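You operate a simulated robot arm through the tools that you are given. There is no shell and no other tool. Be economical: measure what you need, move in short steps, check, and stop when the job is done.

The job below is to be done with a simulated two-armed robot. You get a single attempt, and the scene is never put back.

JOB
Fetch the green core insert and set it on the left stand top. Then fetch the bare core and set it on the cloudy pane. Then close the cap box lid. Then switch the white rocker switch on. Then open the right door of the grey cupboard, fetch the orange spacer block and stand it on the second shelf from the bottom of the grey cupboard, then shut the door. Then open the upper drawer of the green bench, put the steel roller on the top of the side table away in the inside of the upper drawer of the green bench, then shut the drawer. Then carry the green crate on the stand with both arms and set it on the top of the short steel bench. Then fetch the blue rail gauge and stand it on top of the grey case. Then take the yellow sensor and leave it on the top of the control box. Then put the orange glue cartridge on top of the blue rack bottle plate. The order counts. Set down upright: bare core, orange spacer block, blue rail gauge, yellow sensor.

It is judged by the outcome, as a careful person would: the job done as asked, and still so three seconds after it is handed in. It fails if anything else is knocked over, pushed out of place, dropped, spilled or broken. A push-on lid holds only when it is set on centred and level and pressed home; a screw cap is set on level and turned clockwise until tight.

ROBOT AND FRAMES
Two 7-joint arms with three-finger grippers on one trunk, on a base that drives. Base frame: it is fixed to the floor where the robot stands at the start and does not move with it; the origin is under the middle of the robot, x ahead of it, y to its left, z up; the surface under the hand at the start is at about z = 850. Lengths are in mm, angles in rad, forces in N, time in s.
The left shoulder is at the start at [30, 124, 1008], the right one opposite. With the tool pointing down near the work surface each hand reaches from about 100 to 780 mm from the robot's upright axis, wherever it stands, measured 20 degrees to its own side. Places, roughly: bare core (10x10x12 cm) [500, 600, 900]; blue rack bottle plate (9x9x4 cm) [-8800, -2600, 1000]; blue rail gauge [-5750, -250, 1000]; cap box lid [-3400, 2400, 900]; cloudy pane (15x20x1 cm) [500, -2700, 900]; green core insert (9x9x8 cm) [500, 200, 900]; green crate on the stand (34x23x16 cm) [-6200, 600, 700]; grey case (17x10x6 cm) [-3300, 2100, 900]; inside of the upper drawer of the green bench [-8500, 900, 600]; left stand top [-2100, -900, 800]; orange glue cartridge (5x5x12 cm) [-8800, -2800, 1000]; orange spacer block (5x4x8 cm) [-5100, -4300, 700]; right door of the grey cupboard [-8500, -1300, 1000]; second shelf of the grey cupboard [-8700, -1500, 500]; steel roller (5x5x11 cm) [-6000, -4000, 900]; top of the control box (35x16 cm) [-3940, -1640, 940]; top of the short steel bench [-7800, 2500, 800]; upper drawer of the green bench [-8400, 900, 700]; white rocker switch [-7000, -3300, 1000]; yellow sensor (3x4x6 cm) [-8600, -600, 900]. Payload 2.2 kg a hand.
The TCP of each hand is the grasp point between the finger pads, 28 mm short of the fingertips. In the tool frame z runs along the fingers and y along their closing line. The gripper opens to 102 mm. The gripper's body begins 71 mm behind the TCP.
Orientation is told as [roll, pitch, yaw] about the base's x, y, z axes, in that order, counted from this pose: with the fingers straight down and closing along the base's y, the tool's x points along the base's -x, its y along +y and its z along -z.

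CONTROLS
- The arms move only by the tool arm_command. It takes "left_increments", "right_increments" or both (then of equal length, played together; a hand with none holds still); each is a list of rows, each a list of 7 numbers: the shift along the base's x, y, z in mm, then the turn, a rotation vector about the base's x, y, z in rad, then the finger opening in mm, from 0 to 102. In form: [[tx, ty, tz, rx, ry, rz, grip], ...]. A call has 1 to 10 rows; each row shifts and turns the commanded pose from where the row before left it. A row lasts 0.2 s, in which the tool goes at most 50 mm and 0.15 rad; a call with a longer step from one row to the next is refused whole, and so is a gripper value outside its range. A pose out of reach is approached as far as the arm can. The call stops where the force on the tool passes 40 N (or 10 N more than at its start, if that is more) or the arm is blocked; 0.2 s more then pass. Each finger halts on what it meets, pressing with about 35 N; the grip force reading is that of the motor and also rises with nothing between the fingers. The clock runs only during rows and for 0.2 s after the last one: add rows that do not move to give the fingers time. The reply holds the time, the measured pose of the TCP, the force on the tool along the base axes, the opening and the grip force, in the units named above and with some noise, with the torque about the TCP (base axes, N m) and any sound that the robot's microphone picked up.
- Cameras (640 x 400 px; columns grow to the right, rows downward): "scene" is now at [30.4, 44.8, 1718.9]; the picture's right is [0.60, -0.80, 0.00], its down [-0.63, -0.48, -0.61] and it looks along [0.49, 0.37, -0.79] (base axes); focal length 278 px, centre (320, 200). "left" rides on the left gripper at [72, 38, -86] in its tool frame; the picture's right is [-0.46, 0.89, 0.00], its down [-0.60, -0.32, -0.73] and it looks along [-0.65, -0.34, 0.68] (tool axes); focal length 256 px, centre (320, 200). "right" rides on the right gripper at [69, 44, -86] in its tool frame; the picture's right is [-0.53, 0.85, 0.00], its down [-0.58, -0.36, -0.73] and it looks along [-0.62, -0.39, 0.68] (tool axes); focal length 256 px, centre (320, 200). There is no depth. A picture from a camera that has moved, and an enlarged one, comes with that camera's place and axes in the base frame and with its lens.
- capture(camera): a new picture of that camera. The clock stands still meanwhile.
- raise_lower(by): slides the trunk up (or, below 0, down) by that many mm; the arms and the scene camera ride with it, the base frame stays. It gives what a move gives, with no picture.
- steer(legs): drives the robot by 1 to 6 legs, each [ahead, left, turn to the left] in mm, mm and rad, along the robot's own axes; the way and the turn of a leg run together, so that a leg with both is an arc; at most 1500 mm and 3.142 rad a leg. The arms and the cameras ride along, it lands a little off, and it stops where it bumps. It gives what a move gives.
- head_to(pan, tilt): turns the head with the scene camera to pan (to the left, within 2.496 rad either way) and tilt (down, from -0.506 to 1.204), counted from straight ahead of the robot. It gives what a move gives.
- inspect(camera, box): a new picture of the part [left, top, right, bottom] of that camera's present view, enlarged. The clock stands still meanwhile.
- finish_job(): hands the job in; it is judged then, once.

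Go step by step. Nothing tells you exact positions but the pictures and the camera data: compare them with the known pose of the tool, close in by small moves and look again before you grip or let go. The budget is 535 turns and 320 pictures, counting those below and the enlarged ones. Unless the task says otherwise, let go and move clear before handing in, and close with one line.

The tools are called after "Emit:" as a command line: name --argument value ..., lists and objects as JSON in quotes. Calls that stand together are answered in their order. arm_command: Moves the arms, as the interface text tells. Its arguments: {"type":"object","properties":{"left_increments":{"type":"array","items":{"type":"array","items":{"type":"number"}}},"right_increments":{"type":"array","items":{"type":"array","items":{"type":"number"}}}},"required":[]} The other tools are called the same way: raise_lower (by) slides the trunk up or down; steer (legs) drives the base; head_to (pan, tilt) turns the head that bears the scene camera; capture (camera) takes a picture; inspect (camera, box) takes an enlarged picture of a part of a camera's view; finish_job () hands the job in.

At the start:

```text
time_s: 0.0
left_tool_pos: [337.7, 422.2, 1177.0]
left_orientation: [0.001, 0.0, 0.001]
left_ft_force: [0.1, -0.3, -0.7]
left_torque: [0.02, 0.01, -0.01]
left_width: 102.1
left_grip_force: 0.0
right_tool_pos: [342.0, 6.4, 1093.2]
right_orientation: [0.001, -0.001, 0.001]
right_ft_force: [0.1, -0.2, -0.1]
right_torque: [-0.02, 0.0, 0.02]
right_width: 102.1
right_grip_force: 0.0
trunk travel left (down, up): [-250.0, 290.0]
robot x, y, heading: [3.3, -0.2, 0.0]
head pan, tilt: [0.649, 0.913]
```

scene: 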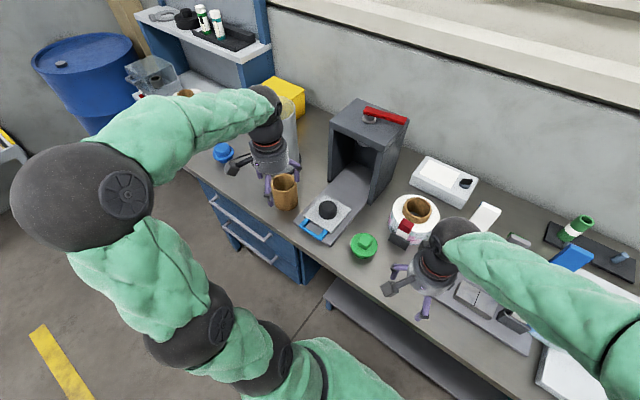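
right: 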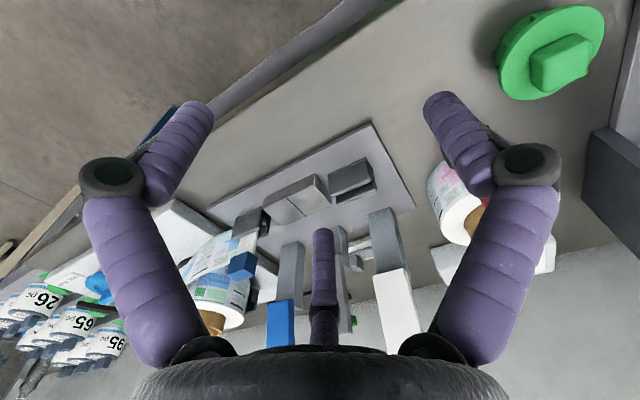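
left: 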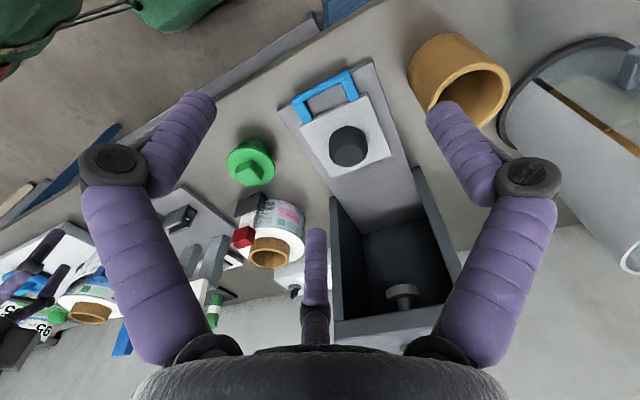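

I see the green insert near (486, 201) and the brown bare core near (490, 560). I'll look closer at both before gripping.

Emit:
inspect --camera "scene" --box '[260, 160, 440, 280]'

Emit:
inspect --camera "right" --box '[440, 0, 640, 125]'

```text
3.33 times, centred on (350, 220) of scene
camera zoom: at [30.4, 44.8, 1718.9], right [0.6, -0.8, 0.0], down [-0.63, -0.48, -0.61], along [0.49, 0.37, -0.79], focal length 928 px, centre (220, 133)
```

zoom: 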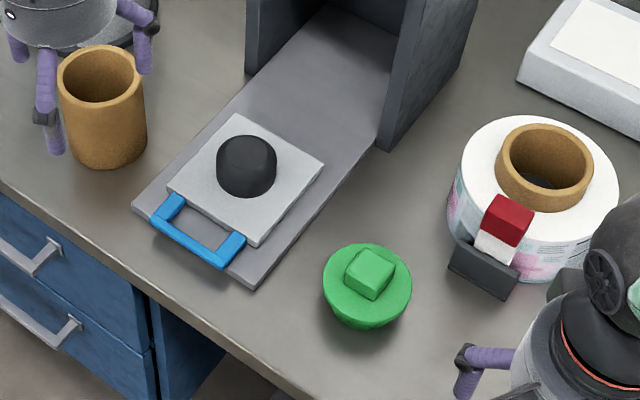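

```text
3.20 times, centred on (540, 62) of right
camera zoom: at [272.5, 48.5, 1178.3], right [0.53, 0.85, 0.0], down [0.58, -0.37, 0.73], along [0.62, -0.39, -0.68], focal length 819 px, centre (-384, 640)
```

zoom: 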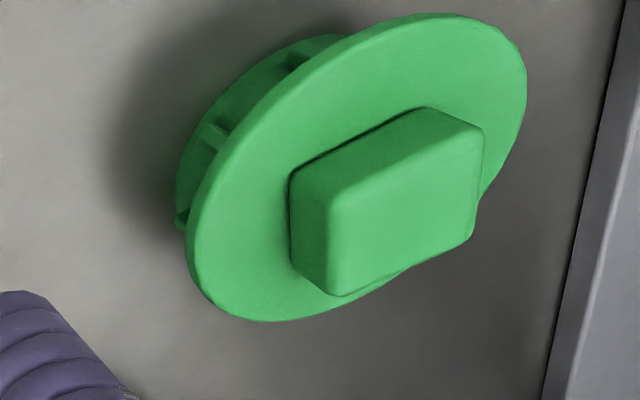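

The insert has a square knob, about 34 mm wide and aligned with the base axes, at about (470, 195) with its top near z = 925. I'll bring the right hand above it.

Emit:
arm_command --right_increments '[[25.6, 37.7, -18.6, 0, 0, 0, 80], [25.6, 37.7, -18.6, 0, 0, 0, 80], [25.6, 37.7, -18.6, 0, 0, 0, 80], [25.6, 37.7, -18.6, 0, 0, 0, 80], [25.6, 37.8, -18.6, 0, 0, 0, 80], [0, 0, 0, 0, 0, 0, 80]]'

Emit:
capture --camera "right"

Emit:
capture --camera "left"

```text
time_s: 1.4
left_tool_pos: [337.5, 420.4, 1176.9]
left_orientation: [0.0, -0.001, 0.001]
left_ft_force: [-0.7, -0.2, -0.4]
left_torque: [0.01, 0.01, 0.03]
left_width: 102.0
left_grip_force: 0.0
right_tool_pos: [471.7, 195.7, 1000.4]
right_orientation: [0.0, -0.003, 0.0]
right_ft_force: [-0.3, -0.2, -0.5]
right_torque: [0.02, -0.05, 0.0]
right_width: 80.0
right_grip_force: 0.0
trunk travel left (down, up): [-250.0, 290.0]
robot x, y, heading: [0.5, 2.2, 0.0]
head pan, tilt: [0.649, 0.913]
```

```text
314 pictures are left
camera right: at [401.5, 238.0, 1084.6], right [0.53, 0.85, 0.0], down [0.58, -0.37, 0.73], along [0.62, -0.39, -0.68], focal length 256 px, centre (320, 200)
```

right: 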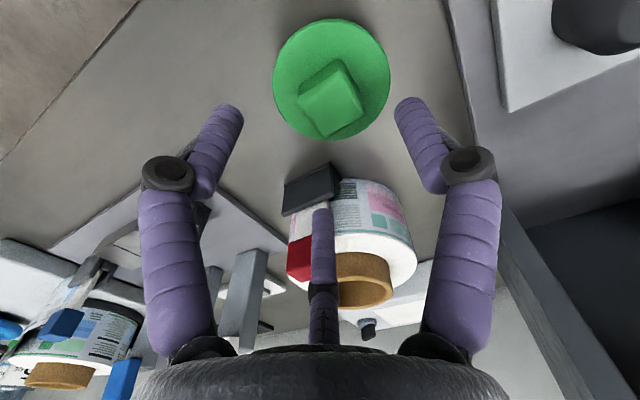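

```text
313 pictures are left
camera left: at [264.6, 459.0, 1263.4], right [0.46, 0.89, 0.0], down [0.6, -0.32, 0.73], along [0.65, -0.34, -0.68], focal length 256 px, centre (320, 200)
```

left: 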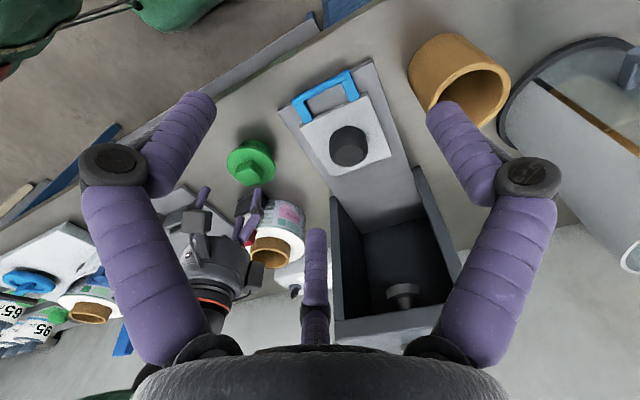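

The camera data agrees with the knob's place to within a few mm. I'll zoom in to refine its position and yaw.

Emit:
inspect --camera "right" --box '[250, 10, 410, 150]'

```text
2.86 times, centred on (330, 80) of right
camera zoom: at [401.5, 238.0, 1084.6], right [0.53, 0.85, 0.0], down [0.58, -0.37, 0.73], along [0.62, -0.39, -0.68], focal length 731 px, centre (291, 543)
```

zoom: 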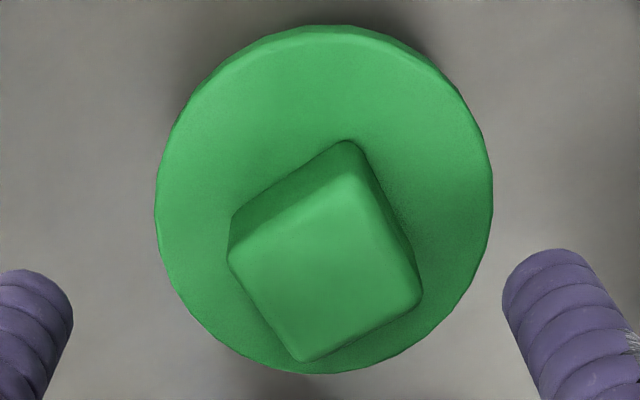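

The knob's centre is about (473, 202), its top is near 927 and the flange top near 885. I'll go down to TCP z≈917 and close.

Emit:
arm_command --right_increments '[[1.3, 6.8, -33, 0, 0, 0, 80], [0, 0, -30, 0, 0, 0, 80], [0, 0, -20, 0, 0, 0, 80], [0, 0, 0, 0, 0, 0, 40], [0, 0, 0, 0, 0, 0, 20], [0, 0, 0, 0, 0, 0, 20], [0, 0, 0, 0, 0, 0, 20]]'

Emit:
capture --camera "right"

```text
time_s: 3.0
left_tool_pos: [337.1, 421.9, 1178.0]
left_orientation: [0.0, -0.001, -0.001]
left_ft_force: [0.5, -0.1, -0.5]
left_torque: [-0.02, 0.01, 0.02]
left_width: 101.8
left_grip_force: 0.1
right_tool_pos: [473.6, 202.2, 921.3]
right_orientation: [0.007, -0.007, 0.001]
right_ft_force: [6.7, 0.1, 31.8]
right_torque: [-0.45, -0.06, 0.04]
right_width: 44.6
right_grip_force: 34.7
trunk travel left (down, up): [-250.0, 290.0]
robot x, y, heading: [-0.5, 0.9, -0.003]
head pan, tilt: [0.649, 0.913]
```

```text
311 pictures are left
camera right: at [403.5, 243.6, 1004.7], right [0.53, 0.84, 0.01], down [0.57, -0.37, 0.73], along [0.62, -0.39, -0.68], focal length 256 px, centre (320, 200)
```

right: 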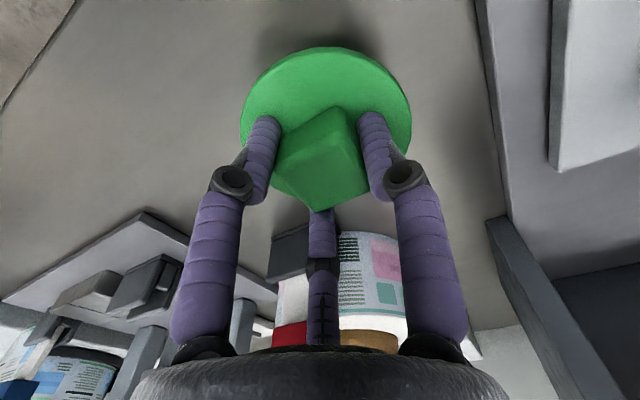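

The fingers touch the flange and have closed on the knob at 44.6 mm. I'll lift a little and check it holds.

Emit:
arm_command --right_increments '[[0, 0, 3, 0, 0, 0, 20], [0, 0, 15, 0, 0, 0, 20], [0, 0, 30, 0, 0, 0, 20], [0, 0, 40, 0, 0, 0, 20], [0, 0, 0, 0, 0, 0, 20]]'

Emit:
capture --camera "right"

```text
time_s: 4.2
left_tool_pos: [338.1, 421.1, 1175.7]
left_orientation: [0.001, 0.001, 0.001]
left_ft_force: [-0.1, -0.2, 0.1]
left_torque: [0.03, 0.03, 0.0]
left_width: 102.1
left_grip_force: 0.0
right_tool_pos: [470.8, 200.8, 1004.9]
right_orientation: [-0.003, 0.002, 0.0]
right_ft_force: [0.8, -0.6, -0.7]
right_torque: [-0.07, 0.05, 0.0]
right_width: 44.4
right_grip_force: 34.7
trunk travel left (down, up): [-250.0, 290.0]
robot x, y, heading: [-0.8, -2.7, 0.002]
head pan, tilt: [0.649, 0.913]
```

```text
310 pictures are left
camera right: at [401.7, 243.6, 1090.3], right [0.53, 0.85, 0.0], down [0.58, -0.36, 0.73], along [0.62, -0.39, -0.68], focal length 256 px, centre (320, 200)
```

right: 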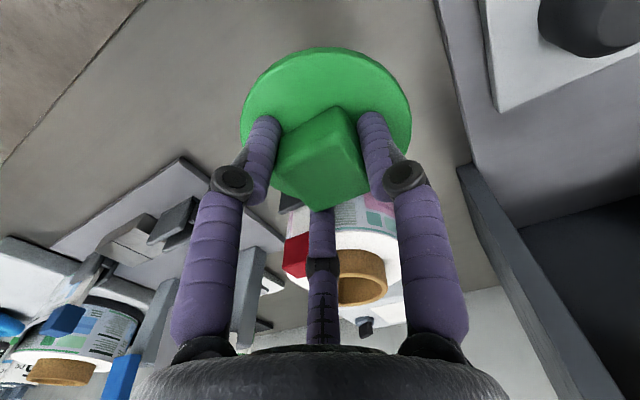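

It's held. Now I'll pull the arm in and look behind the robot towards the stands before driving.

Emit:
arm_command --right_increments '[[-30, -30, 25, 0, 0, 0, 20], [-30, -30, 25, 0, 0, 0, 20], [-30, -30, 25, 0, 0, 0, 20], [-30, -30, 15, 0, 0, 0, 20], [-30, -30, 10, 0, 0, 0, 20]]'

Emit:
head_to --pan -2.4 --tilt 0.35

Emit:
capture --camera "scene"

Emit:
head_to --pan 2.4 --tilt 0.35

Emit:
capture --camera "scene"

```text
time_s: 5.4
left_tool_pos: [336.4, 421.3, 1176.9]
left_orientation: [0.002, -0.002, 0.0]
left_ft_force: [-1.3, -0.1, 0.5]
left_torque: [0.02, -0.03, 0.03]
left_width: 101.7
left_grip_force: 0.1
right_tool_pos: [318.9, 49.3, 1105.5]
right_orientation: [0.002, 0.0, 0.002]
right_ft_force: [-0.4, -0.8, -1.4]
right_torque: [0.02, -0.01, 0.0]
right_width: 44.3
right_grip_force: 34.8
trunk travel left (down, up): [-250.0, 290.0]
robot x, y, heading: [0.4, 2.7, -0.003]
head pan, tilt: [0.649, 0.913]
```

```text
time_s: 8.0
left_tool_pos: [337.2, 421.7, 1176.6]
left_orientation: [0.001, -0.001, 0.001]
left_ft_force: [0.8, -0.4, 0.4]
left_torque: [0.01, 0.03, -0.02]
left_width: 101.9
left_grip_force: 0.0
right_tool_pos: [321.2, 52.5, 1106.8]
right_orientation: [0.003, -0.001, 0.0]
right_ft_force: [-0.8, 0.3, -1.4]
right_torque: [-0.04, 0.0, 0.0]
right_width: 44.1
right_grip_force: 34.5
trunk travel left (down, up): [-250.0, 290.0]
robot x, y, heading: [-1.3, 0.8, -0.0]
head pan, tilt: [-2.4, 0.351]
```

```text
309 pictures are left
camera scene: at [-97.8, -63.3, 1767.4], right [-0.68, 0.74, 0.0], down [0.25, 0.23, -0.94], along [-0.69, -0.63, -0.34], focal length 278 px, centre (320, 200)
```

scene: 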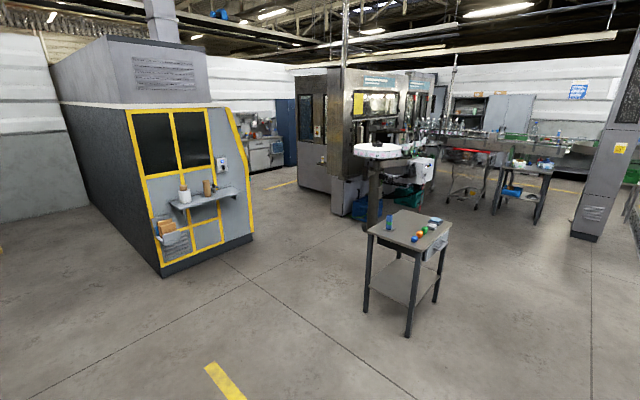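

```text
time_s: 11.8
left_tool_pos: [337.8, 421.0, 1176.8]
left_orientation: [0.0, -0.001, -0.001]
left_ft_force: [-0.4, 0.4, -0.4]
left_torque: [0.01, 0.01, -0.02]
left_width: 101.8
left_grip_force: 0.0
right_tool_pos: [321.0, 52.1, 1107.1]
right_orientation: [0.002, -0.001, 0.001]
right_ft_force: [0.1, 0.2, -1.5]
right_torque: [-0.03, -0.01, -0.02]
right_width: 44.3
right_grip_force: 34.6
trunk travel left (down, up): [-250.0, 290.0]
robot x, y, heading: [0.2, 1.1, 0.002]
head pan, tilt: [2.4, 0.351]
```

```text
308 pictures are left
camera scene: at [-97.8, 62.6, 1767.4], right [0.68, 0.74, 0.0], down [0.25, -0.23, -0.94], along [-0.69, 0.63, -0.34], focal length 278 px, centre (320, 200)
```

scene: 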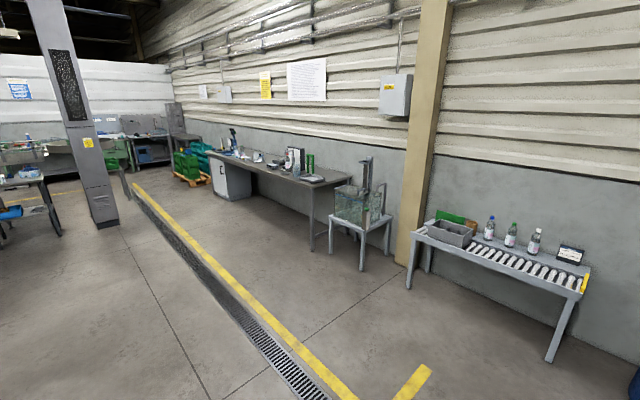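

The left stand is the small grey table spanning x about -2360 to -1720 and y about -1070 to -680. I'll back off, turn round and drive to its east end.

Emit:
steer --legs '[[-700, 0, 0], [0, 0, 3.14], [500, 880, 0]]'

Emit:
head_to --pan 0 --tilt 0.75

Emit:
capture --camera "scene"

```text
time_s: 27.9
left_tool_pos: [-1519.1, -1312.0, 1176.3]
left_orientation: [0.0, -0.001, -3.136]
left_ft_force: [0.4, -0.3, 0.4]
left_torque: [0.0, -0.01, 0.01]
left_width: 102.0
left_grip_force: 0.1
right_tool_pos: [-1506.0, -941.3, 1106.1]
right_orientation: [0.002, 0.001, -3.136]
right_ft_force: [0.4, -0.4, -1.2]
right_torque: [0.04, -0.04, 0.02]
right_width: 44.3
right_grip_force: 35.5
trunk travel left (down, up): [-250.0, 290.0]
robot x, y, heading: [-1181.0, -891.9, -3.137]
head pan, tilt: [2.4, 0.351]
```

```text
time_s: 30.1
left_tool_pos: [-1520.5, -1311.9, 1177.1]
left_orientation: [-0.001, -0.001, -3.136]
left_ft_force: [0.3, -0.7, -0.8]
left_torque: [-0.02, 0.0, -0.02]
left_width: 102.0
left_grip_force: 0.1
right_tool_pos: [-1505.3, -941.3, 1106.1]
right_orientation: [0.001, -0.001, -3.137]
right_ft_force: [-0.1, -0.2, -0.7]
right_torque: [0.0, 0.02, 0.04]
right_width: 44.4
right_grip_force: 34.9
trunk travel left (down, up): [-250.0, 290.0]
robot x, y, heading: [-1181.7, -891.4, -3.139]
head pan, tilt: [0.0, 0.75]
```

```text
307 pictures are left
camera scene: at [-1236.8, -889.5, 1731.7], right [-0.01, 1.0, 0.0], down [0.68, 0.0, -0.73], along [-0.73, 0.0, -0.68], focal length 278 px, centre (320, 200)
```

scene: 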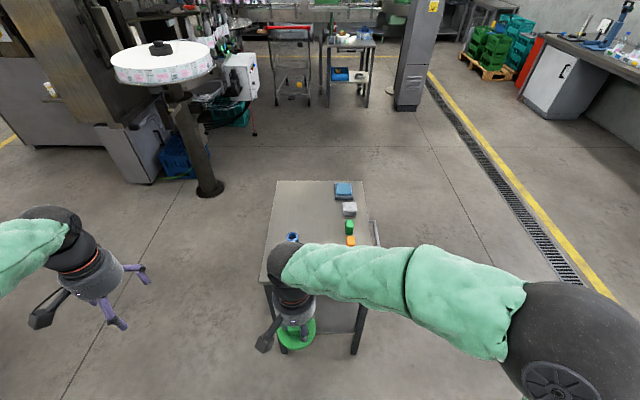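

The table top is clear in its near middle. I'll drive 150 mm forward, then extend the right hand over about (-1880, -900).

Emit:
steer --legs '[[150, 0, 0]]'

Emit:
arm_command --right_increments '[[-45, 8, -10, 0, 0, 0, 20], [-45, 8, -10, 0, 0, 0, 20], [-45, 8, -15, 0, 0, 0, 20], [-45, 8, -20, 0, 0, 0, 20], [-45, 8, -20, 0, 0, 0, 20]]'

Emit:
capture --camera "scene"

Emit:
capture --camera "right"

```text
time_s: 31.4
left_tool_pos: [-1672.9, -1313.2, 1176.1]
left_orientation: [-0.001, 0.001, -3.137]
left_ft_force: [-1.1, 0.1, 0.5]
left_torque: [-0.02, -0.06, 0.02]
left_width: 102.2
left_grip_force: 0.1
right_tool_pos: [-1657.8, -942.6, 1106.3]
right_orientation: [0.001, 0.002, -3.134]
right_ft_force: [-0.5, -0.4, -0.5]
right_torque: [-0.03, -0.01, 0.01]
right_width: 44.3
right_grip_force: 35.4
trunk travel left (down, up): [-250.0, 290.0]
robot x, y, heading: [-1337.0, -888.1, -3.132]
head pan, tilt: [0.0, 0.75]
```

```text
time_s: 32.6
left_tool_pos: [-1672.6, -1311.8, 1175.9]
left_orientation: [0.0, 0.002, -3.136]
left_ft_force: [-0.1, 0.6, -0.2]
left_torque: [-0.02, -0.02, -0.04]
left_width: 102.0
left_grip_force: 0.0
right_tool_pos: [-1882.4, -904.7, 1027.4]
right_orientation: [0.003, 0.002, -3.135]
right_ft_force: [-0.9, -0.4, -0.1]
right_torque: [-0.01, -0.03, 0.02]
right_width: 44.5
right_grip_force: 34.7
trunk travel left (down, up): [-250.0, 290.0]
robot x, y, heading: [-1337.0, -890.6, -3.138]
head pan, tilt: [0.0, 0.75]
```

```text
306 pictures are left
camera scene: at [-1390.5, -890.3, 1731.6], right [-0.01, 1.0, 0.0], down [0.68, 0.0, -0.73], along [-0.73, 0.0, -0.68], focal length 278 px, centre (320, 200)
```

scene: 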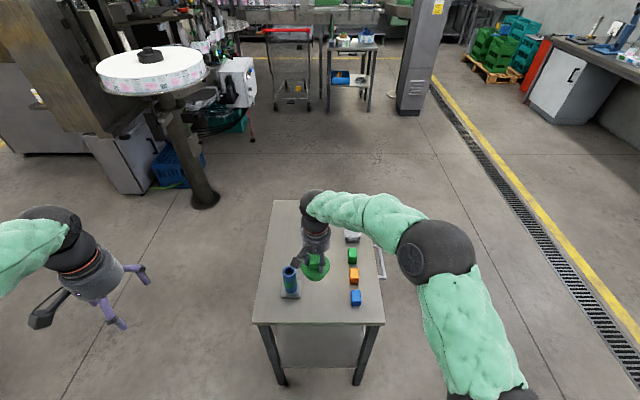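

```text
305 pictures are left
camera right: at [-1813.8, -947.8, 1113.1], right [-0.53, -0.85, 0.0], down [-0.58, 0.36, 0.73], along [-0.62, 0.39, -0.68], focal length 256 px, centre (320, 200)
```

right: 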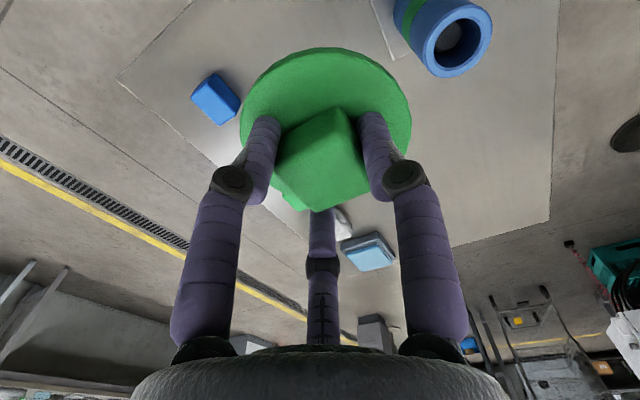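

There's free space between the blue cylinder (y≈-1000) and the cubes (y≈-770). I'll shift to y≈-885 and go down gently until contact.

Emit:
arm_command --right_increments '[[0, 18, -30, 0, 0, 0, 20], [0, 0, -30, 0, 0, 0, 20], [0, 0, -30, 0, 0, 0, 20], [0, 0, -25, 0, 0, 0, 20], [0, 0, 0, 0, 0, 0, 20]]'

Emit:
capture --camera "scene"

Emit:
inspect --camera "scene" --box '[240, 190, 400, 330]'

```text
time_s: 33.8
left_tool_pos: [-1671.6, -1313.0, 1177.3]
left_orientation: [0.0, -0.001, -3.137]
left_ft_force: [0.2, -0.1, 0.3]
left_torque: [0.01, -0.01, 0.03]
left_width: 101.9
left_grip_force: 0.0
right_tool_pos: [-1882.0, -886.7, 915.2]
right_orientation: [0.002, -0.002, -3.134]
right_ft_force: [0.8, 0.8, -1.1]
right_torque: [0.0, -0.02, 0.01]
right_width: 44.4
right_grip_force: 35.1
trunk travel left (down, up): [-250.0, 290.0]
robot x, y, heading: [-1335.7, -887.6, -3.139]
head pan, tilt: [0.0, 0.75]
```

```text
304 pictures are left
camera scene: at [-1388.2, -890.0, 1731.7], right [-0.01, 1.0, 0.0], down [0.68, 0.0, -0.73], along [-0.73, 0.0, -0.68], focal length 278 px, centre (320, 200)
```

scene: 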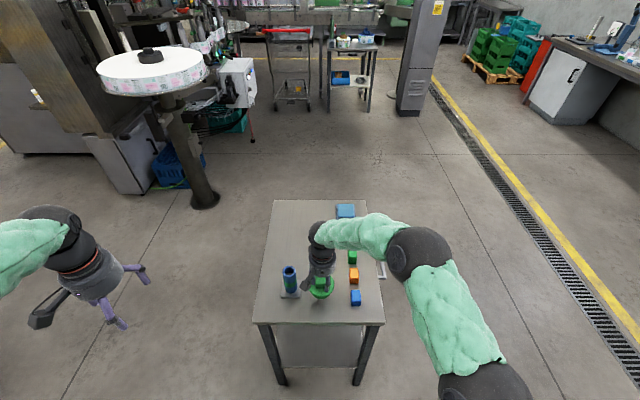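

```text
2.86 times, centred on (320, 260) of scene
camera zoom: at [-1388.2, -890.0, 1731.7], right [-0.01, 1.0, 0.0], down [0.68, 0.0, -0.73], along [-0.73, 0.0, -0.68], focal length 796 px, centre (320, 29)
```

zoom: 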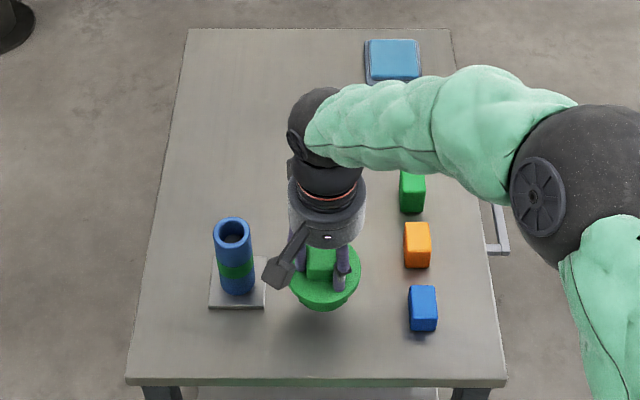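

Clear on all sides. I'll go down slowly until it touches.

Emit:
arm_command --right_increments '[[0, 0, -10, 0, 0, 0, 20], [0, 0, -10, 0, 0, 0, 20], [0, 0, -10, 0, 0, 0, 20], [0, 0, -8, 0, 0, 0, 20], [0, 0, -8, 0, 0, 0, 20], [0, 0, -8, 0, 0, 0, 20], [0, 0, -8, 0, 0, 0, 20], [0, 0, -6, 0, 0, 0, 20], [0, 0, -6, 0, 0, 0, 20], [0, 0, -6, 0, 0, 0, 20]]'

```text
time_s: 35.3
left_tool_pos: [-1670.9, -1313.4, 1176.7]
left_orientation: [0.0, 0.001, -3.136]
left_ft_force: [-0.2, 0.0, 0.7]
left_torque: [0.01, -0.08, 0.0]
left_width: 101.7
left_grip_force: 0.0
right_tool_pos: [-1887.8, -885.1, 870.4]
right_orientation: [0.004, -0.01, -3.139]
right_ft_force: [7.3, 0.1, 21.6]
right_torque: [-0.02, -1.08, 0.03]
right_width: 44.2
right_grip_force: 34.8
trunk travel left (down, up): [-250.0, 290.0]
robot x, y, heading: [-1334.6, -889.1, -3.136]
head pan, tilt: [0.0, 0.75]
stopped in row 7 (right hand): the force on the tool passed its limit at 48 N (the readings are from after the stop); the commanded pose is now the measured one
```

Contact: the insert is down on the table (top z≈799). I'll release, then rise straight up.

Emit:
arm_command --right_increments '[[0, 0, 1, 0, 0, 0, 60], [0, 0, 0, 0, 0, 0, 80], [0, 0, 0, 0, 0, 0, 80], [0, 0, 30, 0, 0, 0, 80], [0, 0, 40, 0, 0, 0, 80], [0, 0, 45, 0, 0, 0, 80], [0, 0, 45, 0, 0, 0, 80], [40, 0, 30, 0, 0, 0, 80], [45, 0, 0, 0, 0, 0, 80], [45, 0, 0, 0, 0, 0, 80]]'

Emit:
inspect --camera "scene" --box '[240, 190, 400, 330]'

```text
time_s: 37.5
left_tool_pos: [-1669.3, -1313.0, 1177.7]
left_orientation: [-0.001, -0.001, -3.134]
left_ft_force: [0.6, 0.1, 0.2]
left_torque: [0.03, 0.03, -0.01]
left_width: 101.8
left_grip_force: 0.2
right_tool_pos: [-1752.5, -886.3, 1059.1]
right_orientation: [0.002, -0.008, -3.139]
right_ft_force: [0.7, 0.1, 0.7]
right_torque: [-0.01, 0.03, 0.02]
right_width: 80.2
right_grip_force: 0.1
trunk travel left (down, up): [-250.0, 290.0]
robot x, y, heading: [-1335.2, -889.1, -3.133]
head pan, tilt: [0.0, 0.75]
```

```text
2.86 times, centred on (320, 260) of scene
camera zoom: at [-1385.9, -890.1, 1731.8], right [-0.01, 1.0, 0.0], down [0.68, 0.0, -0.73], along [-0.73, 0.0, -0.68], focal length 796 px, centre (320, 29)
```

zoom: 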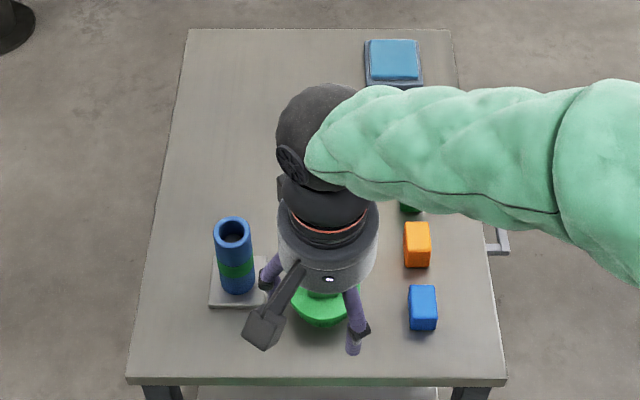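

The insert stands cleanly on the table. I'll tuck the right arm and drive back to the bench for the bare core.

Emit:
arm_command --right_increments '[[40, 0, 25, 0, 0, 0, 80], [40, 0, 25, 0, 0, 0, 80], [0, 0, 0, 0, 0, 0, 80]]'

Emit:
steer --legs '[[-350, 0, 0], [0, 0, 3.135], [685, 920, 0], [300, 0, 0]]'

Emit:
head_to --pan 0.7 --tilt 0.85

Emit:
capture --camera "scene"

Emit:
capture --camera "left"

```text
time_s: 38.3
left_tool_pos: [-1672.5, -1312.9, 1176.6]
left_orientation: [0.001, -0.001, -3.136]
left_ft_force: [-0.5, 0.6, 0.3]
left_torque: [-0.01, -0.02, 0.0]
left_width: 101.9
left_grip_force: 0.0
right_tool_pos: [-1676.7, -885.0, 1108.4]
right_orientation: [0.002, -0.007, -3.138]
right_ft_force: [-1.0, 0.4, 0.1]
right_torque: [-0.02, 0.03, 0.01]
right_width: 80.2
right_grip_force: 0.1
trunk travel left (down, up): [-250.0, 290.0]
robot x, y, heading: [-1335.6, -890.2, -3.137]
head pan, tilt: [0.0, 0.75]
```

```text
time_s: 55.0
left_tool_pos: [385.6, 413.1, 1176.7]
left_orientation: [0.0, 0.001, -0.044]
left_ft_force: [0.0, 0.1, 0.0]
left_torque: [0.03, 0.04, -0.01]
left_width: 101.9
left_grip_force: 0.1
right_tool_pos: [369.8, -15.3, 1109.1]
right_orientation: [0.001, -0.007, -0.047]
right_ft_force: [0.5, -0.4, -0.6]
right_torque: [0.02, 0.05, 0.0]
right_width: 79.8
right_grip_force: 0.0
trunk travel left (down, up): [-250.0, 290.0]
robot x, y, heading: [26.4, 9.1, -0.046]
head pan, tilt: [0.0, 0.75]
```

```text
time_s: 56.1
left_tool_pos: [386.7, 412.6, 1176.9]
left_orientation: [-0.001, -0.001, -0.046]
left_ft_force: [-0.2, 0.3, 0.1]
left_torque: [0.01, 0.01, -0.01]
left_width: 101.8
left_grip_force: 0.0
right_tool_pos: [369.7, -15.2, 1108.0]
right_orientation: [0.002, -0.006, -0.048]
right_ft_force: [0.5, -0.4, -0.9]
right_torque: [-0.03, -0.01, 0.05]
right_width: 80.0
right_grip_force: 0.2
trunk travel left (down, up): [-250.0, 290.0]
robot x, y, heading: [31.5, 9.8, -0.04]
head pan, tilt: [0.7, 0.85]
```

```text
301 pictures are left
camera scene: at [63.4, 54.9, 1723.7], right [0.61, -0.79, 0.0], down [-0.6, -0.46, -0.66], along [0.52, 0.4, -0.75], focal length 278 px, centre (320, 200)
```

scene: 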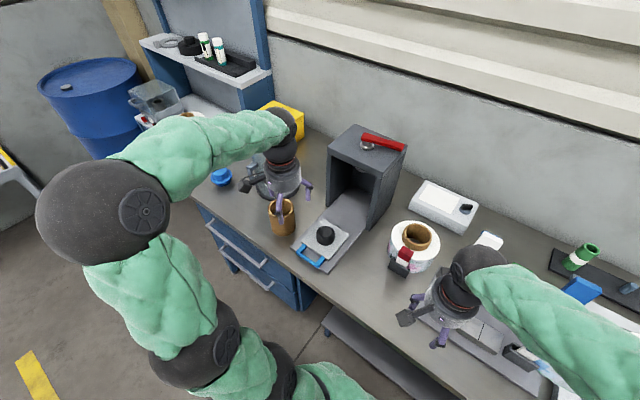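

```text
300 pictures are left
camera left: at [316.4, 453.9, 1262.7], right [0.5, 0.86, 0.0], down [0.59, -0.34, 0.73], along [0.63, -0.37, -0.68], focal length 256 px, centre (320, 200)
```

left: 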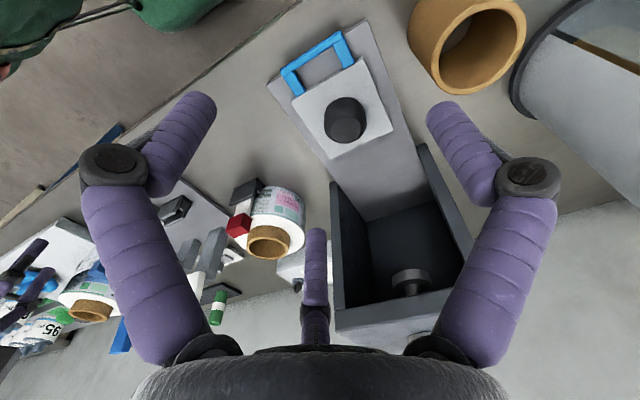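

The core is at roughly (480, 550), but a glass cylinder stands close behind it. I'll move the left hand out of the way to get a clear view.

Emit:
arm_command --left_increments '[[-30, -35, 0, 0, 0, 0, 102], [-30, -35, 0, 0, 0, 0, 102], [-30, -35, 0, 0, 0, 0, 102], [-30, -30, 0, 0, 0, 0, 102]]'

Emit:
inspect --camera "scene" --box '[160, 80, 400, 280]'

Emit:
capture --camera "left"

```text
time_s: 57.1
left_tool_pos: [266.5, 280.0, 1174.0]
left_orientation: [-0.001, -0.001, -0.045]
left_ft_force: [0.6, 0.3, -0.5]
left_torque: [0.03, -0.04, -0.01]
left_width: 101.9
left_grip_force: 0.0
right_tool_pos: [370.1, -15.2, 1109.7]
right_orientation: [0.001, -0.009, -0.048]
right_ft_force: [-0.3, 0.0, 0.0]
right_torque: [0.0, -0.03, 0.01]
right_width: 80.1
right_grip_force: 0.1
trunk travel left (down, up): [-250.0, 290.0]
robot x, y, heading: [31.3, 3.8, -0.047]
head pan, tilt: [0.7, 0.85]
```

```text
2.00 times, centred on (280, 180) of scene
camera zoom: at [62.1, 55.1, 1723.7], right [0.61, -0.79, 0.0], down [-0.6, -0.46, -0.66], along [0.52, 0.4, -0.75], focal length 557 px, centre (400, 240)
```

zoom: 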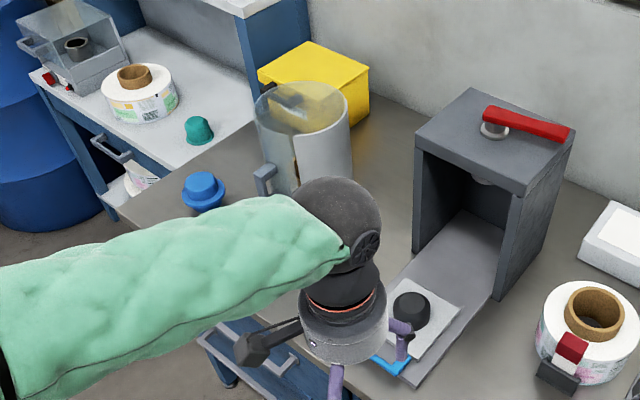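

```text
298 pictures are left
camera left: at [195.4, 320.3, 1261.0], right [0.5, 0.86, 0.0], down [0.59, -0.34, 0.73], along [0.63, -0.37, -0.68], focal length 256 px, centre (320, 200)
```

left: 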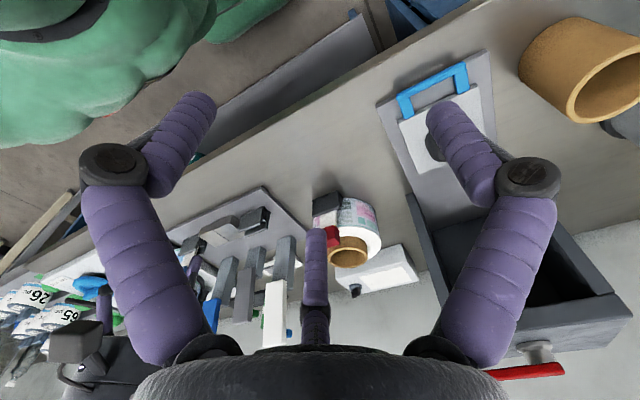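

The jar is well clear, near (670, 785). I'll sidestep the base left a little for reach, then bring the left hand above the core.

Emit:
steer --legs '[[0, 140, 0.045]]'

Emit:
arm_command --left_increments '[[36, 22, -10, 0, 0, 0, 102], [36, 22, -10, 0, 0, 0, 102], [36, 22, -10, 0, 0, 0, 102], [36, 22, -10, 0, 0, 0, 102], [36, 22, -10, 0, 0, 0, 102], [18, 10, -10, 0, 0, 0, 102]]'

Emit:
capture --camera "left"

Emit:
capture --camera "scene"

```text
time_s: 58.4
left_tool_pos: [258.1, 431.5, 1175.6]
left_orientation: [-0.002, -0.001, -0.003]
left_ft_force: [-0.9, 0.2, -0.3]
left_torque: [-0.03, 0.01, -0.01]
left_width: 102.1
left_grip_force: 0.1
right_tool_pos: [372.4, 141.8, 1108.7]
right_orientation: [-0.001, -0.008, -0.003]
right_ft_force: [0.5, 0.8, 0.3]
right_torque: [-0.05, 0.04, -0.03]
right_width: 80.2
right_grip_force: 0.0
trunk travel left (down, up): [-250.0, 290.0]
robot x, y, heading: [33.3, 148.4, -0.006]
head pan, tilt: [0.7, 0.85]
```

```text
time_s: 59.8
left_tool_pos: [458.6, 548.7, 1113.2]
left_orientation: [0.0, -0.001, 0.001]
left_ft_force: [-0.1, 0.0, -0.4]
left_torque: [-0.02, 0.01, 0.02]
left_width: 102.2
left_grip_force: 0.1
right_tool_pos: [373.8, 140.5, 1108.0]
right_orientation: [0.0, -0.007, -0.003]
right_ft_force: [0.1, 0.0, -0.4]
right_torque: [-0.01, -0.01, 0.02]
right_width: 80.0
right_grip_force: 0.0
trunk travel left (down, up): [-250.0, 290.0]
robot x, y, heading: [34.2, 143.6, -0.005]
head pan, tilt: [0.7, 0.85]
```

```text
297 pictures are left
camera left: at [385.6, 587.4, 1199.1], right [0.47, 0.88, 0.0], down [0.6, -0.32, 0.73], along [0.65, -0.34, -0.68], focal length 256 px, centre (320, 200)
```

left: 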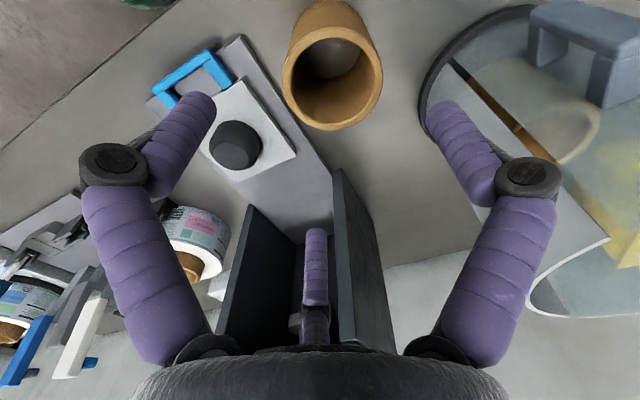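

```text
296 pictures are left
camera scene: at [64.7, 196.7, 1723.7], right [0.64, -0.77, 0.0], down [-0.58, -0.48, -0.66], along [0.51, 0.42, -0.75], focal length 278 px, centre (320, 200)
```

scene: 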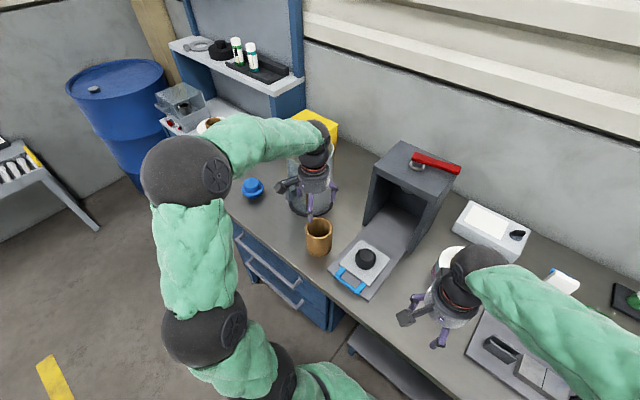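

The rim's centre is about (475, 552) with an outer diameter around 90 mm. I'll get closer and zoom to measure it better.

Emit:
arm_command --left_increments '[[8, 2, -28, 0, 0, 0, 102], [8, 2, -28, 0, 0, 0, 102], [0, 0, 0, 0, 0, 0, 102]]'

Emit:
inspect --camera "left" --box '[230, 0, 430, 150]'

Emit:
inspect --camera "scene" --box '[270, 180, 370, 260]'

```text
time_s: 60.6
left_tool_pos: [472.1, 551.9, 1057.6]
left_orientation: [0.0, 0.0, -0.004]
left_ft_force: [1.1, 0.4, 0.0]
left_torque: [0.01, 0.0, 0.02]
left_width: 101.9
left_grip_force: 0.0
right_tool_pos: [372.7, 139.8, 1109.9]
right_orientation: [0.003, -0.009, -0.003]
right_ft_force: [0.5, 0.0, -0.5]
right_torque: [-0.02, 0.02, 0.05]
right_width: 80.2
right_grip_force: 0.1
trunk travel left (down, up): [-250.0, 290.0]
robot x, y, heading: [30.1, 145.6, 0.0]
head pan, tilt: [0.7, 0.85]
```

```text
2.67 times, centred on (330, 75) of left
camera zoom: at [400.6, 589.5, 1143.9], right [0.47, 0.88, 0.0], down [0.6, -0.32, 0.73], along [0.65, -0.34, -0.68], focal length 683 px, centre (293, 533)
```

zoom: 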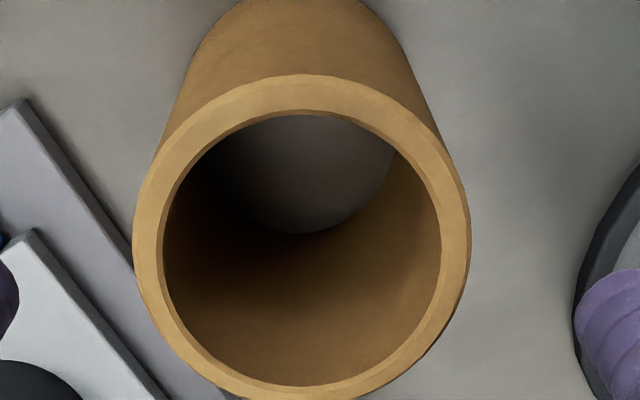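

```text
5.00 times, centred on (320, 220) of scene
camera zoom: at [64.4, 196.2, 1723.7], right [0.64, -0.77, 0.0], down [-0.58, -0.48, -0.66], along [0.51, 0.42, -0.75], focal length 1393 px, centre (320, 100)
```

zoom: 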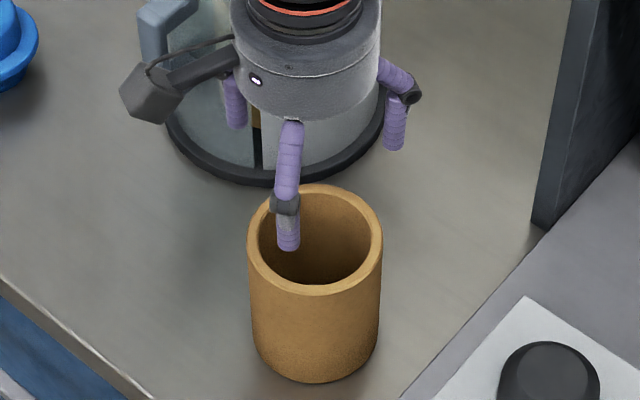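

I estimate the rim at z≈960, diameter about 91 mm, centred near (476, 552.5). I'll hover just above it to verify the finger clearance.

Emit:
arm_command --left_increments '[[4, 0.5, -25, 0, 0, 0.004, 102], [0, 0, -25, 0, 0, 0, 102], [0, 0, 0, 0, 0, 0, 102]]'

Emit:
capture --camera "left"

Emit:
inspect --camera "scene" --box '[270, 180, 370, 260]'

```text
time_s: 61.4
left_tool_pos: [476.0, 551.7, 1006.6]
left_orientation: [0.0, 0.0, 0.005]
left_ft_force: [-0.1, -0.1, 1.1]
left_torque: [-0.03, 0.0, 0.02]
left_width: 102.1
left_grip_force: 0.0
right_tool_pos: [373.1, 139.8, 1108.7]
right_orientation: [0.003, -0.008, -0.003]
right_ft_force: [-0.7, -0.4, -0.9]
right_torque: [-0.02, 0.01, 0.01]
right_width: 79.8
right_grip_force: 0.1
trunk travel left (down, up): [-250.0, 290.0]
robot x, y, heading: [31.2, 143.8, -0.001]
head pan, tilt: [0.7, 0.85]
```

```text
293 pictures are left
camera left: at [404.1, 589.4, 1093.5], right [0.46, 0.89, 0.0], down [0.6, -0.32, 0.73], along [0.65, -0.34, -0.68], focal length 256 px, centre (320, 200)
```

left: 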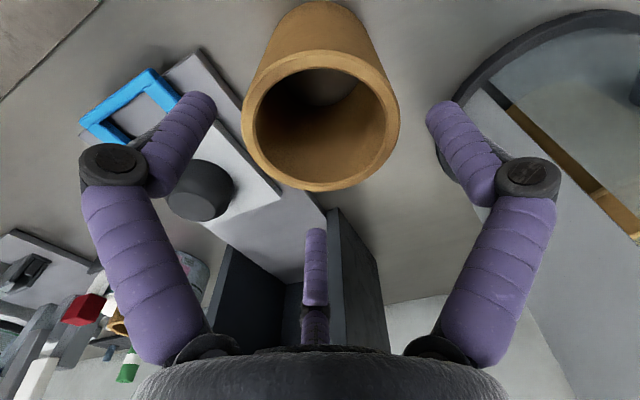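

```text
5.00 times, centred on (320, 220) of scene
camera zoom: at [64.4, 196.2, 1723.7], right [0.64, -0.77, 0.0], down [-0.58, -0.48, -0.66], along [0.51, 0.42, -0.75], focal length 1393 px, centre (320, 100)
```

zoom: 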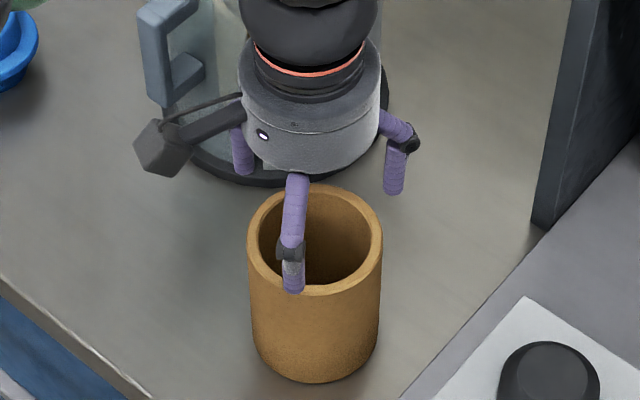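

The two views agree on centre (476.5, 552.4), top z≈953 and diameter about 95 mm. The TCP is centred on it, so I'll go down carefully around it.

Emit:
arm_command --left_increments '[[0.5, 0.7, -15, 0, 0, 0, 102], [0, 0, -10, 0, 0, 0, 102], [0, 0, -8, 0, 0, 0, 102], [0, 0, -8, 0, 0, 0, 102], [0, 0, -8, 0, 0, 0, 102], [0, 0, -10, 0, 0, 0, 102], [0, 0, -10, 0, 0, 0, 102], [0, 0, -10, 0, 0, 0, 102]]'

Emit:
capture --camera "left"

```text
time_s: 63.2
left_tool_pos: [475.4, 554.2, 929.5]
left_orientation: [-0.001, 0.002, 0.003]
left_ft_force: [-0.1, 0.5, 1.0]
left_torque: [0.0, 0.01, 0.01]
left_width: 101.8
left_grip_force: 0.1
right_tool_pos: [374.2, 139.5, 1109.3]
right_orientation: [0.002, -0.009, -0.004]
right_ft_force: [-0.9, -0.2, 0.5]
right_torque: [0.02, 0.03, 0.03]
right_width: 80.3
right_grip_force: 0.1
trunk travel left (down, up): [-250.0, 290.0]
robot x, y, heading: [33.0, 146.5, -0.001]
head pan, tilt: [0.7, 0.85]
```

```text
291 pictures are left
camera left: at [403.7, 592.6, 1015.5], right [0.46, 0.89, 0.0], down [0.61, -0.31, 0.73], along [0.65, -0.34, -0.68], focal length 256 px, centre (320, 200)
```

left: 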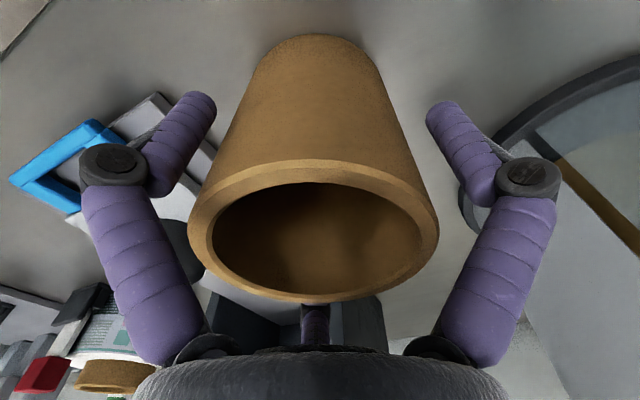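

The fingers straddle the core with no contact. I'll close and lift.

Emit:
arm_command --left_increments '[[0, 0, 0, 0, 0, 0, 85], [0, 0, 0, 0, 0, 0, 80], [0, 0, 0, 0, 0, 0, 80], [0, 0, 10, 0, 0, 0, 80], [0, 0, 30, 0, 0, 0, 80], [0, 0, 40, 0, 0, 0, 80], [0, 0, 40, 0, 0, 0, 80], [0, 0, 0, 0, 0, 0, 80]]'

Emit:
capture --camera "left"

```text
time_s: 65.0
left_tool_pos: [477.5, 554.2, 1049.8]
left_orientation: [-0.001, 0.001, 0.002]
left_ft_force: [-0.3, 0.3, -0.1]
left_torque: [-0.02, 0.0, 0.0]
left_width: 89.9
left_grip_force: 34.9
right_tool_pos: [374.7, 139.6, 1109.0]
right_orientation: [0.001, -0.008, -0.003]
right_ft_force: [0.5, 0.3, 0.5]
right_torque: [-0.01, 0.02, -0.02]
right_width: 80.1
right_grip_force: 0.0
trunk travel left (down, up): [-250.0, 290.0]
robot x, y, heading: [37.1, 149.8, -0.007]
head pan, tilt: [0.7, 0.85]
```

```text
290 pictures are left
camera left: at [405.2, 591.4, 1135.8], right [0.46, 0.89, 0.0], down [0.61, -0.32, 0.73], along [0.65, -0.34, -0.68], focal length 256 px, centre (320, 200)
```

left: 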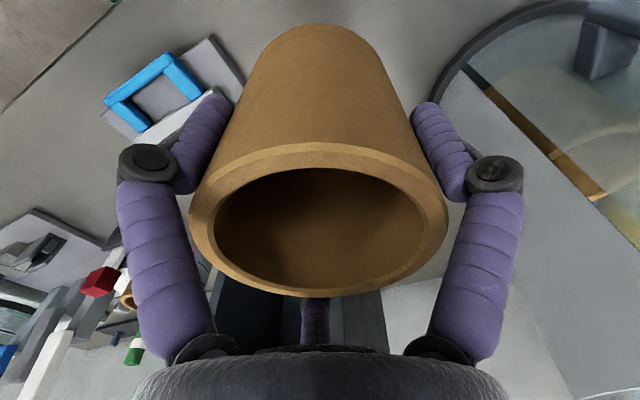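

The core is held at 90 mm wide. I'll tuck it in, back off, then drive right along the bench towards the pane, looking midway.

Emit:
arm_command --left_increments '[[-40, -30, 20, 0, 0, 0, 80], [-40, -30, 20, 0, 0, 0, 80], [-40, -30, 20, 0, 0, 0, 80], [-30, -30, 20, 0, 0, 0, 80]]'

Emit:
steer --legs '[[-450, 0, 0], [0, -1400, 0]]'

Emit:
head_to --pan -0.7 --tilt 0.5

Emit:
capture --camera "scene"

```text
refused: row 1 steps farther than a row can; nothing moved
```

```text
time_s: 74.3
left_tool_pos: [33.9, -834.1, 1049.3]
left_orientation: [0.001, 0.001, 0.021]
left_ft_force: [-0.6, -0.1, -1.0]
left_torque: [0.01, -0.01, 0.02]
left_width: 89.6
left_grip_force: 34.5
right_tool_pos: [-60.8, -1250.6, 1108.3]
right_orientation: [0.001, -0.007, 0.015]
right_ft_force: [0.6, 0.3, 0.2]
right_torque: [-0.02, 0.03, -0.01]
right_width: 79.9
right_grip_force: 0.1
trunk travel left (down, up): [-250.0, 290.0]
robot x, y, heading: [-401.9, -1249.3, 0.016]
head pan, tilt: [0.7, 0.85]
```

```text
time_s: 75.8
left_tool_pos: [34.6, -833.8, 1048.5]
left_orientation: [0.0, 0.001, 0.02]
left_ft_force: [-1.2, 0.2, -1.7]
left_torque: [-0.01, 0.03, 0.0]
left_width: 89.9
left_grip_force: 35.5
right_tool_pos: [-61.5, -1249.7, 1108.9]
right_orientation: [0.003, -0.008, 0.012]
right_ft_force: [0.3, 0.7, -0.6]
right_torque: [0.0, 0.01, 0.05]
right_width: 80.3
right_grip_force: 0.1
trunk travel left (down, up): [-250.0, 290.0]
robot x, y, heading: [-402.8, -1246.9, 0.019]
head pan, tilt: [-0.7, 0.499]
```

```text
289 pictures are left
camera scene: at [-360.1, -1307.8, 1753.6], right [-0.63, -0.78, 0.0], down [-0.37, 0.3, -0.88], along [0.68, -0.55, -0.48], focal length 278 px, centre (320, 200)
```

scene: 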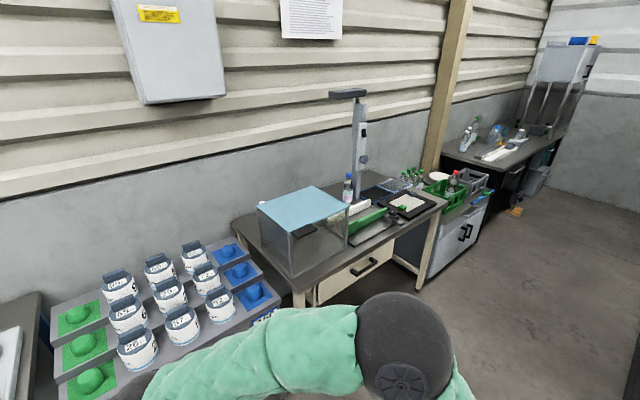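

The cloudy pane should be the whitish plate near pixel (406, 203). I'll zoom in.

Emit:
inspect --camera "scene" --box '[310, 140, 500, 260]'

Emit:
arm_command --left_increments '[[-35, -25, 15, 0, 0, 0, 80], [-35, -25, 15, 0, 0, 0, 80], [-35, -25, 15, 0, 0, 0, 80]]'

```text
3.33 times, centred on (405, 200) of scene
camera zoom: at [-360.1, -1307.8, 1753.6], right [-0.63, -0.78, 0.0], down [-0.37, 0.3, -0.88], along [0.68, -0.55, -0.48], focal length 928 px, centre (37, 200)
```

zoom: 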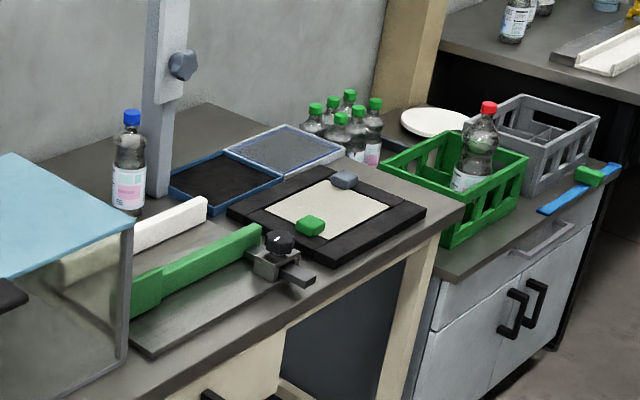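

```text
time_s: 76.6
left_tool_pos: [-71.2, -911.5, 1096.9]
left_orientation: [-0.001, -0.003, 0.021]
left_ft_force: [-0.3, -0.8, -0.4]
left_torque: [0.0, -0.01, 0.02]
left_width: 90.0
left_grip_force: 35.3
right_tool_pos: [-62.4, -1250.3, 1110.1]
right_orientation: [0.005, -0.008, 0.014]
right_ft_force: [1.1, 0.5, 0.6]
right_torque: [0.02, -0.04, 0.0]
right_width: 79.9
right_grip_force: 0.1
trunk travel left (down, up): [-250.0, 290.0]
robot x, y, heading: [-400.5, -1250.7, 0.019]
head pan, tilt: [-0.7, 0.499]
```

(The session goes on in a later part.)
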